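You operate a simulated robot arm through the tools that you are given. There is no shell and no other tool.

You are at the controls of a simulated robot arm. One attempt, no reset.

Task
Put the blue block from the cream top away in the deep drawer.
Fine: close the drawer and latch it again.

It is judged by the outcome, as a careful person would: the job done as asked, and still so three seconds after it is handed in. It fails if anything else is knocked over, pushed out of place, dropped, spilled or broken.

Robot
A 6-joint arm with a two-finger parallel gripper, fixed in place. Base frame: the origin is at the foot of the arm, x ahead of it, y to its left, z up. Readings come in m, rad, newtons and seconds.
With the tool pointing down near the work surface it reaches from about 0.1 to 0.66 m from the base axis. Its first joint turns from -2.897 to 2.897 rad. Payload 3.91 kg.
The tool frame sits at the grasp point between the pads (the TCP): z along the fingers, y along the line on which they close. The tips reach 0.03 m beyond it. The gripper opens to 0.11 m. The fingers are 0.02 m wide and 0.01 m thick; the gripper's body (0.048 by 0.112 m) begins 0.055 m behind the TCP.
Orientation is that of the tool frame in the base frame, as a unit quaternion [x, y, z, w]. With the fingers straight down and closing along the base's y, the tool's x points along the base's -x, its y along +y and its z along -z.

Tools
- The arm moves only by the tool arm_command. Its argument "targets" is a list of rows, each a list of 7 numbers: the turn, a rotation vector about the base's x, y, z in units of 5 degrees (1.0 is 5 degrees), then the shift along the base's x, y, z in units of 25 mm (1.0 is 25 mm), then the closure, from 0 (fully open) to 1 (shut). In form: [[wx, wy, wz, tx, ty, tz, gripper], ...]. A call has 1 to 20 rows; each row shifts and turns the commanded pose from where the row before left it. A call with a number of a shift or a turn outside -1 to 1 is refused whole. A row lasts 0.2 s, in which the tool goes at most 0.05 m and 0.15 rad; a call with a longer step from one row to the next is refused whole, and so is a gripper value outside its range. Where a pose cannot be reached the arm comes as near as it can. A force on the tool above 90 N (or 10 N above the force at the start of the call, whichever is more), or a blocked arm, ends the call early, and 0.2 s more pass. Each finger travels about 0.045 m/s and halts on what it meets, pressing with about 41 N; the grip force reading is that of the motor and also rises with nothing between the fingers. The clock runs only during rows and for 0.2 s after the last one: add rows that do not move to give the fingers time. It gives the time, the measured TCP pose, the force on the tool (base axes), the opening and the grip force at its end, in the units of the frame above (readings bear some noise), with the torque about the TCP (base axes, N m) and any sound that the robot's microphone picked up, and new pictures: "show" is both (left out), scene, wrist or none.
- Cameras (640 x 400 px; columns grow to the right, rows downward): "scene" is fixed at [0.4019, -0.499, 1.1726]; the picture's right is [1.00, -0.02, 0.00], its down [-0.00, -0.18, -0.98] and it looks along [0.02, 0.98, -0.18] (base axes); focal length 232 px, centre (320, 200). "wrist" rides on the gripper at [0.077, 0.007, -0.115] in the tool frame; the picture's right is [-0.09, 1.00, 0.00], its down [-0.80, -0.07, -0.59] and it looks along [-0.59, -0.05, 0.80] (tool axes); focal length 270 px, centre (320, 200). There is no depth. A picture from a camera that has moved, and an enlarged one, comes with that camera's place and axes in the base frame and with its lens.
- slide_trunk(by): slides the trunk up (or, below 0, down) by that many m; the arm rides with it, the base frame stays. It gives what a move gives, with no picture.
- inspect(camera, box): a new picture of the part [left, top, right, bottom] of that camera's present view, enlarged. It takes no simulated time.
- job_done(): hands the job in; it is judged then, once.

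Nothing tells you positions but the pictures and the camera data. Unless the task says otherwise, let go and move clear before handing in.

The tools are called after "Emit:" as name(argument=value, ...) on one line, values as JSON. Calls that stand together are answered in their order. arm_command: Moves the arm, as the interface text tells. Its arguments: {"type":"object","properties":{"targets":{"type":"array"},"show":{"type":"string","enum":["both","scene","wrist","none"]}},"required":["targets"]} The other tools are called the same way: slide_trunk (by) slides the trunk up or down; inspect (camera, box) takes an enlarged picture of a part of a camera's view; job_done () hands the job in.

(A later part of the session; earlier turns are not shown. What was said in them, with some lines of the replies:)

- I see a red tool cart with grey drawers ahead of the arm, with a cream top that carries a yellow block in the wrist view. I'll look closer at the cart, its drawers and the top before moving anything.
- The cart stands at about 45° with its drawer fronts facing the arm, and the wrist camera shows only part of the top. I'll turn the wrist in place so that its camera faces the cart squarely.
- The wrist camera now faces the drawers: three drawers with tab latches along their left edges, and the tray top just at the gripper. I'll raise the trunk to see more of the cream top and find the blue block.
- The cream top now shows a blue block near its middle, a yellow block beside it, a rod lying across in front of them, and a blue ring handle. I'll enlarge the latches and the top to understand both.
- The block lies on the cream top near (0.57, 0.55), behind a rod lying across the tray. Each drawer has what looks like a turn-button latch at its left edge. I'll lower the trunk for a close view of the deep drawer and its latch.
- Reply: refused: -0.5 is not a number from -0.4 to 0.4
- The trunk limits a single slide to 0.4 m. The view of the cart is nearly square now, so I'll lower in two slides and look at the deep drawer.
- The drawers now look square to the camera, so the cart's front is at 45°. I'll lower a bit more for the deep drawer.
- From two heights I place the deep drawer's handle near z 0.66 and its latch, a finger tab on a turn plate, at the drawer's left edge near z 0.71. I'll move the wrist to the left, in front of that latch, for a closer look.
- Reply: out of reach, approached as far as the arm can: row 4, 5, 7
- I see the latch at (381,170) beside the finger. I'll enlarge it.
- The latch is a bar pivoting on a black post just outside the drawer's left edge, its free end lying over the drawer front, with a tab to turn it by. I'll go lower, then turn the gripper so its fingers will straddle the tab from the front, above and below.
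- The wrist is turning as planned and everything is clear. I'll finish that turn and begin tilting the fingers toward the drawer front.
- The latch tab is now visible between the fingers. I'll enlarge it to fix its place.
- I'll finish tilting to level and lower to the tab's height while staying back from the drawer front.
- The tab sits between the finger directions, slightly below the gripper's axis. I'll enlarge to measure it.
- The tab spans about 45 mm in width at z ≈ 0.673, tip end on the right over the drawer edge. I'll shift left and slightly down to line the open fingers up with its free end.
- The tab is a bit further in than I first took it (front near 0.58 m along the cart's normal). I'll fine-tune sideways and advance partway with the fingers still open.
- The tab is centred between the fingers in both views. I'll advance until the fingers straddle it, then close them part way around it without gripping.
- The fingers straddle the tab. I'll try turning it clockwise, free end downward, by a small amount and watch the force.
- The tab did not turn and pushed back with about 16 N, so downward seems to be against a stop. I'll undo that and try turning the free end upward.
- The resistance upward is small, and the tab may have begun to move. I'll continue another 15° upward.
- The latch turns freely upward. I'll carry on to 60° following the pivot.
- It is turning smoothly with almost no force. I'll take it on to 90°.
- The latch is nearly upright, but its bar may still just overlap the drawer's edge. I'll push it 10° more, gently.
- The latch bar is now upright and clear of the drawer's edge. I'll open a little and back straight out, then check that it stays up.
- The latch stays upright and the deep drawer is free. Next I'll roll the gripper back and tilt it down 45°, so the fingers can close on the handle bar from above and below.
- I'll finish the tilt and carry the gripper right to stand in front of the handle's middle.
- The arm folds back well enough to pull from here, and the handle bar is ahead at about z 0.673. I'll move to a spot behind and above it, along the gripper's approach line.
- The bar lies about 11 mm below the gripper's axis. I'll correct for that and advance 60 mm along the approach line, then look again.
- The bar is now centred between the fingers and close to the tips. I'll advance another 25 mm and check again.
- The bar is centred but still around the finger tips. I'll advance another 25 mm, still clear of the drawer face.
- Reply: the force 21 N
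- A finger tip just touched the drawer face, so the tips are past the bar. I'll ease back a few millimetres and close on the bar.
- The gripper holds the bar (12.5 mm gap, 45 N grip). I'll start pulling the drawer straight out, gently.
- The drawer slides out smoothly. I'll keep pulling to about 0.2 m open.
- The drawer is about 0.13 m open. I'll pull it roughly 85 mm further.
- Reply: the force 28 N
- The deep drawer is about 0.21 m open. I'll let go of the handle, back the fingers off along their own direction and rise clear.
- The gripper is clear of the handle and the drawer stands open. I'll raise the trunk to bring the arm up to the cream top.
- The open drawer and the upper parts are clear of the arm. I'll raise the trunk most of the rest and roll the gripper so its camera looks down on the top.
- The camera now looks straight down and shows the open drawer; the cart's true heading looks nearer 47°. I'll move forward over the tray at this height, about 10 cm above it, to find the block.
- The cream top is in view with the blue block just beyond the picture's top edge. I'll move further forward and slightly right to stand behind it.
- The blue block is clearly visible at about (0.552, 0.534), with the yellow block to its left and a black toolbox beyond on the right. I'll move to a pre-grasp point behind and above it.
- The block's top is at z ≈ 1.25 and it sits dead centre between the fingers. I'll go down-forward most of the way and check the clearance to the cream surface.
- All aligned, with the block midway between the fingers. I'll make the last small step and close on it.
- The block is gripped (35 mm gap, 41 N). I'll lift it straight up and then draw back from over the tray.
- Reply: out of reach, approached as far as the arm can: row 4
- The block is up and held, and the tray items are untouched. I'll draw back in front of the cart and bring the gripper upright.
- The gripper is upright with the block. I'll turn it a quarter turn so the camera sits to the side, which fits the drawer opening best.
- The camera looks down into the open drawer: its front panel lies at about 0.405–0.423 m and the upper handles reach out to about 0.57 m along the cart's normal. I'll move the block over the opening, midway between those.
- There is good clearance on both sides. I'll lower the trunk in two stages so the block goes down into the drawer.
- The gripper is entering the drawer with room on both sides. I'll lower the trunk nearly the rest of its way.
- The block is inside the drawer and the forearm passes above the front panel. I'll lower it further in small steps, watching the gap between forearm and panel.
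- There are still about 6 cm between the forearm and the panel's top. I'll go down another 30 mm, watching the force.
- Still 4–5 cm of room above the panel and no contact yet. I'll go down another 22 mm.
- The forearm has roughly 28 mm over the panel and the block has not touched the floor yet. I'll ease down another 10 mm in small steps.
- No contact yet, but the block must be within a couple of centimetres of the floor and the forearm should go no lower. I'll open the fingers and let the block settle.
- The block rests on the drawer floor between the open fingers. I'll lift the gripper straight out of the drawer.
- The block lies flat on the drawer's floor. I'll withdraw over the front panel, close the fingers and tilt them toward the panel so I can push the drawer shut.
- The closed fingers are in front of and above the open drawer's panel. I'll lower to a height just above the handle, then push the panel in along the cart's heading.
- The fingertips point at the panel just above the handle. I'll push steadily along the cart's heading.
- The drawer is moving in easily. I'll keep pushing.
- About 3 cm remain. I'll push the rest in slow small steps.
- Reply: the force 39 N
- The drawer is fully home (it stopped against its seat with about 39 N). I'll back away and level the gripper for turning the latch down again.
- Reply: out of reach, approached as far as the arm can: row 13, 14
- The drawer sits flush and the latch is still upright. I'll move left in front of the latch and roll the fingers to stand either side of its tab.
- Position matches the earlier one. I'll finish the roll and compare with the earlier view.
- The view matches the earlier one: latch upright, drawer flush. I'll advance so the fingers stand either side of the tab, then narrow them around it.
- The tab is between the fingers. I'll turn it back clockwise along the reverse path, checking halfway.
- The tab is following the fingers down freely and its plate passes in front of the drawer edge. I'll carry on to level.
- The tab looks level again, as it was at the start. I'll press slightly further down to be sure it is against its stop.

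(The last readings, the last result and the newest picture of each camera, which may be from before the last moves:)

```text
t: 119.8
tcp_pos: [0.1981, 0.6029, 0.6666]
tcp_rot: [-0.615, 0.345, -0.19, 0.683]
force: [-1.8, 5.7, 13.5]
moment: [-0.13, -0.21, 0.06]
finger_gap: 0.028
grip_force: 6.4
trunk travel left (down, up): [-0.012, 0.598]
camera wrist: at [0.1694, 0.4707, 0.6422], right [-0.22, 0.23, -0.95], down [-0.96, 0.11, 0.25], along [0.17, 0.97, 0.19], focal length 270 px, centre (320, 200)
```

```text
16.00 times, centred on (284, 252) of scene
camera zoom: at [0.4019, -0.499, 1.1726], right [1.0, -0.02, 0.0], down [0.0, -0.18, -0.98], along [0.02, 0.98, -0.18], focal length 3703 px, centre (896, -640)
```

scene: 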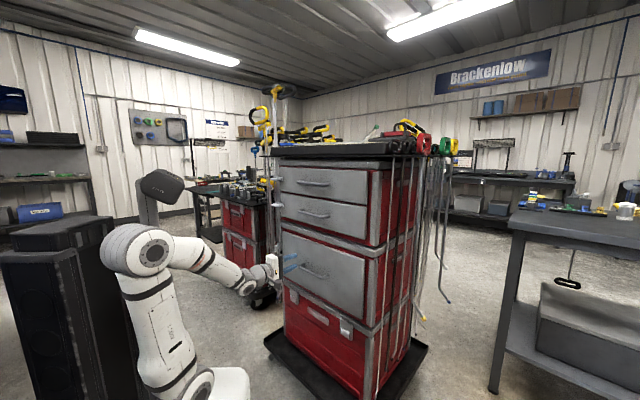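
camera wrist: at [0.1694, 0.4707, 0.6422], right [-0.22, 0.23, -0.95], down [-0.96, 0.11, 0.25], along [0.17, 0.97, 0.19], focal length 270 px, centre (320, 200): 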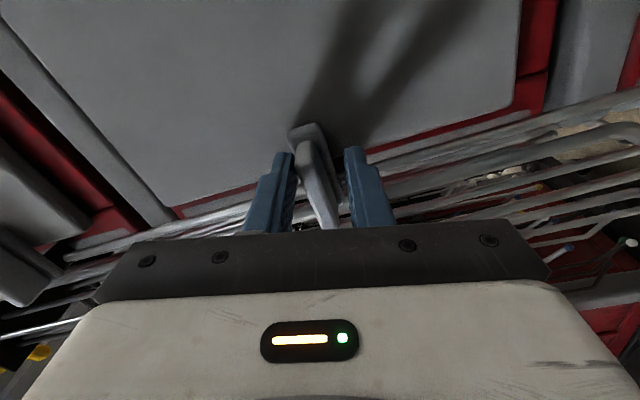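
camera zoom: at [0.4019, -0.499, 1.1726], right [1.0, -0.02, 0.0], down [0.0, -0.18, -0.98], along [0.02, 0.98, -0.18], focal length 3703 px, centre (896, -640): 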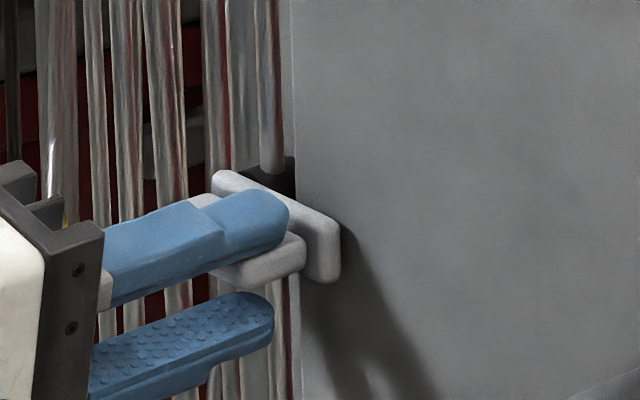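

It meets the same stop as at the start, so the latch is fully down. I'll release the pressure, open the fingers and back straight out.

Emit:
arm_command(targets=[[-0.5, -0.5, 0, 0.01, -0.01, 0.08, 0.8], [-0.7071, -0.7071, 0, 0.009, -0.009, 0.1, 0.75], [-0.7071, -0.7071, 0, 0.003, -0.003, 0.101, 0.65], [0, 0, 0, 0, 0, 0, 0.62], [0, 0, 0, 0, 0, 0, 0.62], [0, 0, 0, -0.4, -0.4, 0, 0.62], [0, 0, 0, -0.7, -0.7, 0, 0.62], [0, 0, 0, -0.7, -0.7, 0, 0.62], [0, 0, 0, -0.7, -0.7, 0, 0.62], [0, 0, 0, -0.7, -0.7, 0, 0.62]])

Emit:
inspect(camera="scene", box=[264, 240, 304, 265])

Emit:
inspect(camera="scene", box=[250, 140, 410, 240])

Emit:
inspect(camera="scene", box=[264, 235, 424, 335])

```text
t: 122.0
tcp_pos: [0.1196, 0.5207, 0.671]
tcp_rot: [0.654, -0.271, 0.269, -0.653]
force: [-0.6, -0.1, 0.1]
moment: [0.0, 0.04, 0.02]
finger_gap: 0.0417
grip_force: 0.1
trunk travel left (down, up): [-0.012, 0.598]
camera wrist: at [0.0924, 0.3864, 0.6659], right [-0.06, 0.06, -1.0], down [-0.99, 0.14, 0.07], along [0.15, 0.99, 0.05], focal length 270 px, centre (320, 200)
```

scene: 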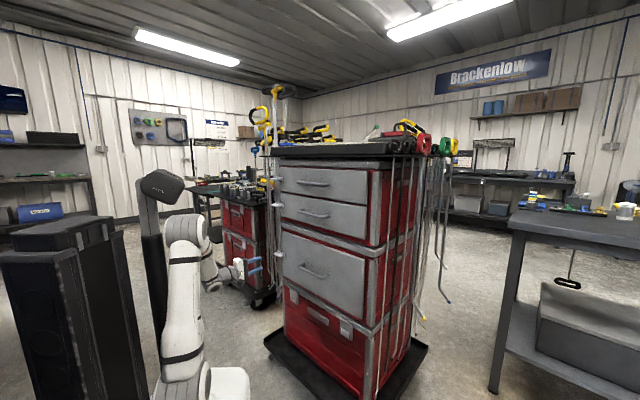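
wrist: 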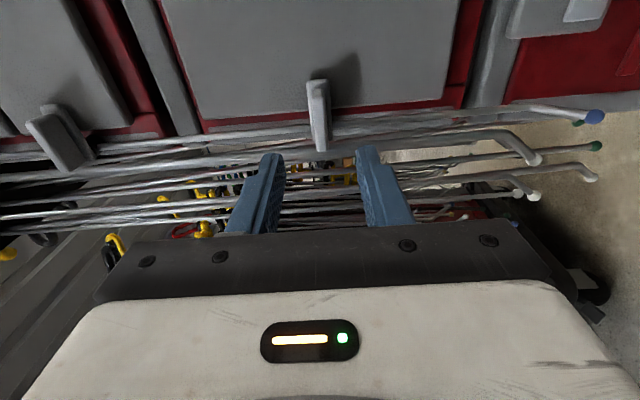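

```text
16.00 times, centred on (284, 252) of scene
camera zoom: at [0.4019, -0.499, 1.1726], right [1.0, -0.02, 0.0], down [0.0, -0.18, -0.98], along [0.02, 0.98, -0.18], focal length 3703 px, centre (896, -640)
```

zoom: 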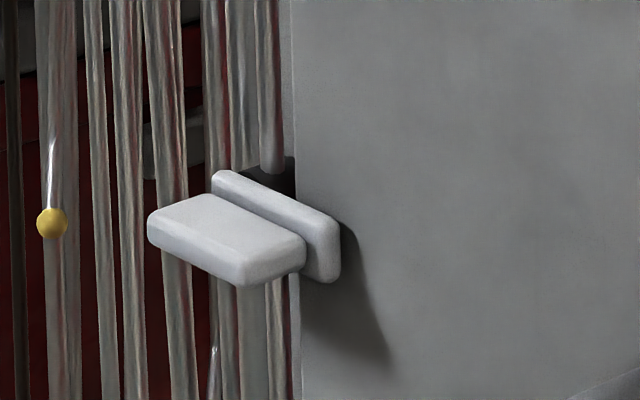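

```text
4.00 times, centred on (330, 190) of scene
camera zoom: at [0.4019, -0.499, 1.1726], right [1.0, -0.02, 0.0], down [0.0, -0.18, -0.98], along [0.02, 0.98, -0.18], focal length 926 px, centre (280, 240)
```

zoom: 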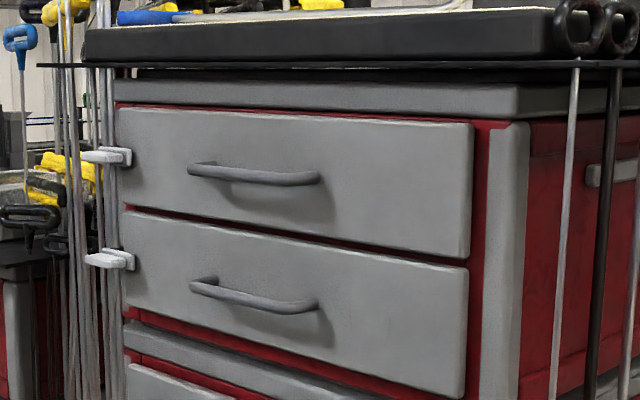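

```text
4.00 times, centred on (344, 285) of scene
camera zoom: at [0.4019, -0.499, 1.1726], right [1.0, -0.02, 0.0], down [0.0, -0.18, -0.98], along [0.02, 0.98, -0.18], focal length 926 px, centre (224, -140)
```

zoom: 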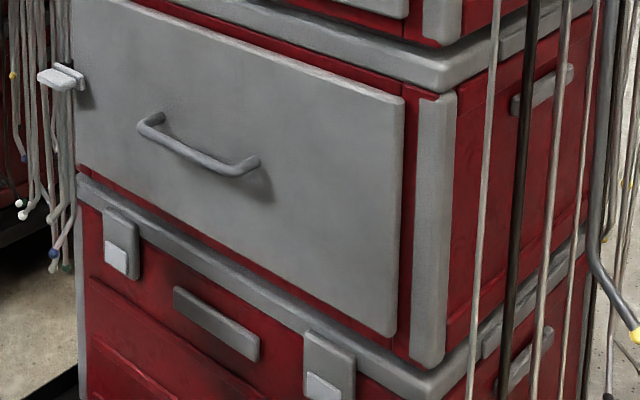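

The latch lies exactly as it did at the start and the drawer is flush. I'll move the gripper a little further clear and let everything settle.

Emit:
arm_command(targets=[[0, 0, 0, -0.6, -0.6, 0, 0.62], [0, 0, 0, -0.6, -0.6, 0, 0.62], [0, 0, 0, 0, 0, 0, 0.62], [0, 0, 0, 0, 0, 0, 0.62], [0, 0, 0, 0, 0, 0, 0.62]])

Emit:
inspect(camera="scene", box=[240, 80, 480, 230])

Emit:
inspect(camera="scene", box=[264, 240, 304, 265])

```text
t: 123.2
tcp_pos: [0.0896, 0.4918, 0.6738]
tcp_rot: [0.654, -0.269, 0.27, -0.653]
force: [-0.1, 0.3, 0.2]
moment: [0.0, 0.02, 0.0]
finger_gap: 0.0418
grip_force: 0.2
trunk travel left (down, up): [-0.012, 0.598]
camera wrist: at [0.0638, 0.3573, 0.6675], right [-0.06, 0.06, -1.0], down [-0.99, 0.14, 0.07], along [0.15, 0.99, 0.05], focal length 270 px, centre (320, 200)
```

scene: 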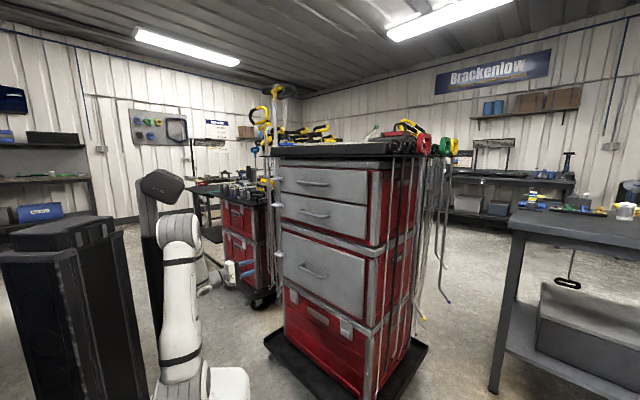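
wrist: 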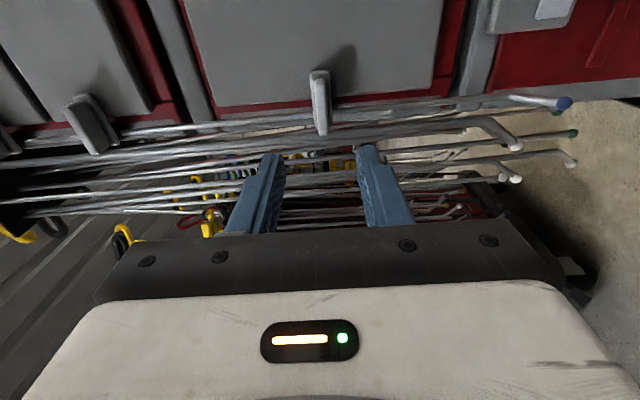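

```text
2.67 times, centred on (360, 155) of scene
camera zoom: at [0.4019, -0.499, 1.1726], right [1.0, -0.02, 0.0], down [0.0, -0.18, -0.98], along [0.02, 0.98, -0.18], focal length 617 px, centre (213, 320)
```

zoom: 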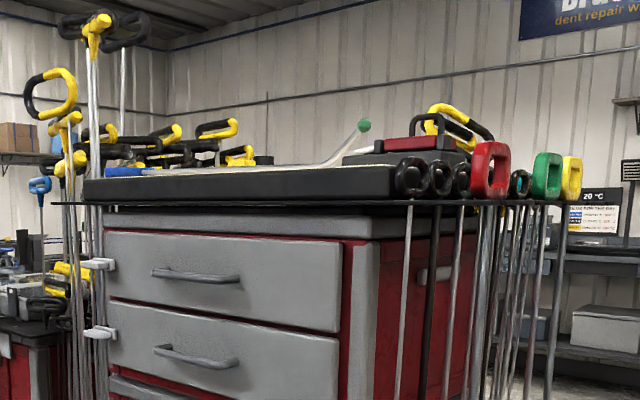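

```text
16.00 times, centred on (284, 252) of scene
camera zoom: at [0.4019, -0.499, 1.1726], right [1.0, -0.02, 0.0], down [0.0, -0.18, -0.98], along [0.02, 0.98, -0.18], focal length 3703 px, centre (896, -640)
```

zoom: 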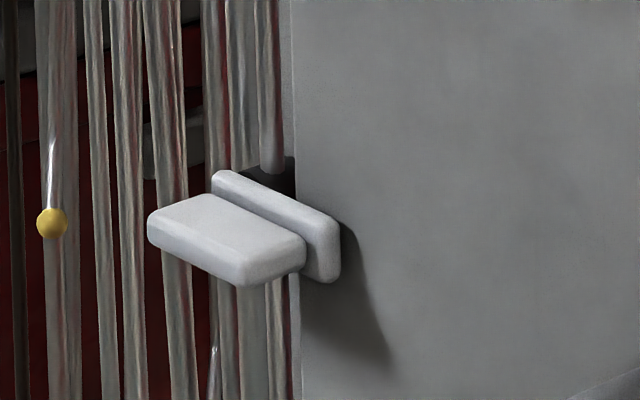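

The blue block is in the deep drawer, and the drawer is shut with its latch down across it as at the start. Everything else on the cart looks unchanged and the gripper is clear, so I'll hand in the job.

Emit:
job_done()

```text
The job is handed in.
```

The blue block is in the deep drawer. The drawer is pushed fully home, and its latch is turned down across it again, where it was at the start.

- **Block:** I set it down just above the drawer floor and let go. The wrist camera then showed it lying flat inside.
- **Drawer and latch:** The drawer stopped firmly against its seat. I pressed the latch gently and it met the same stop as before I opened it.
- **Everything else:** The yellow block, the rod and the other items on the cream top look unmoved in the pictures. The gripper was empty and well clear when I handed in.
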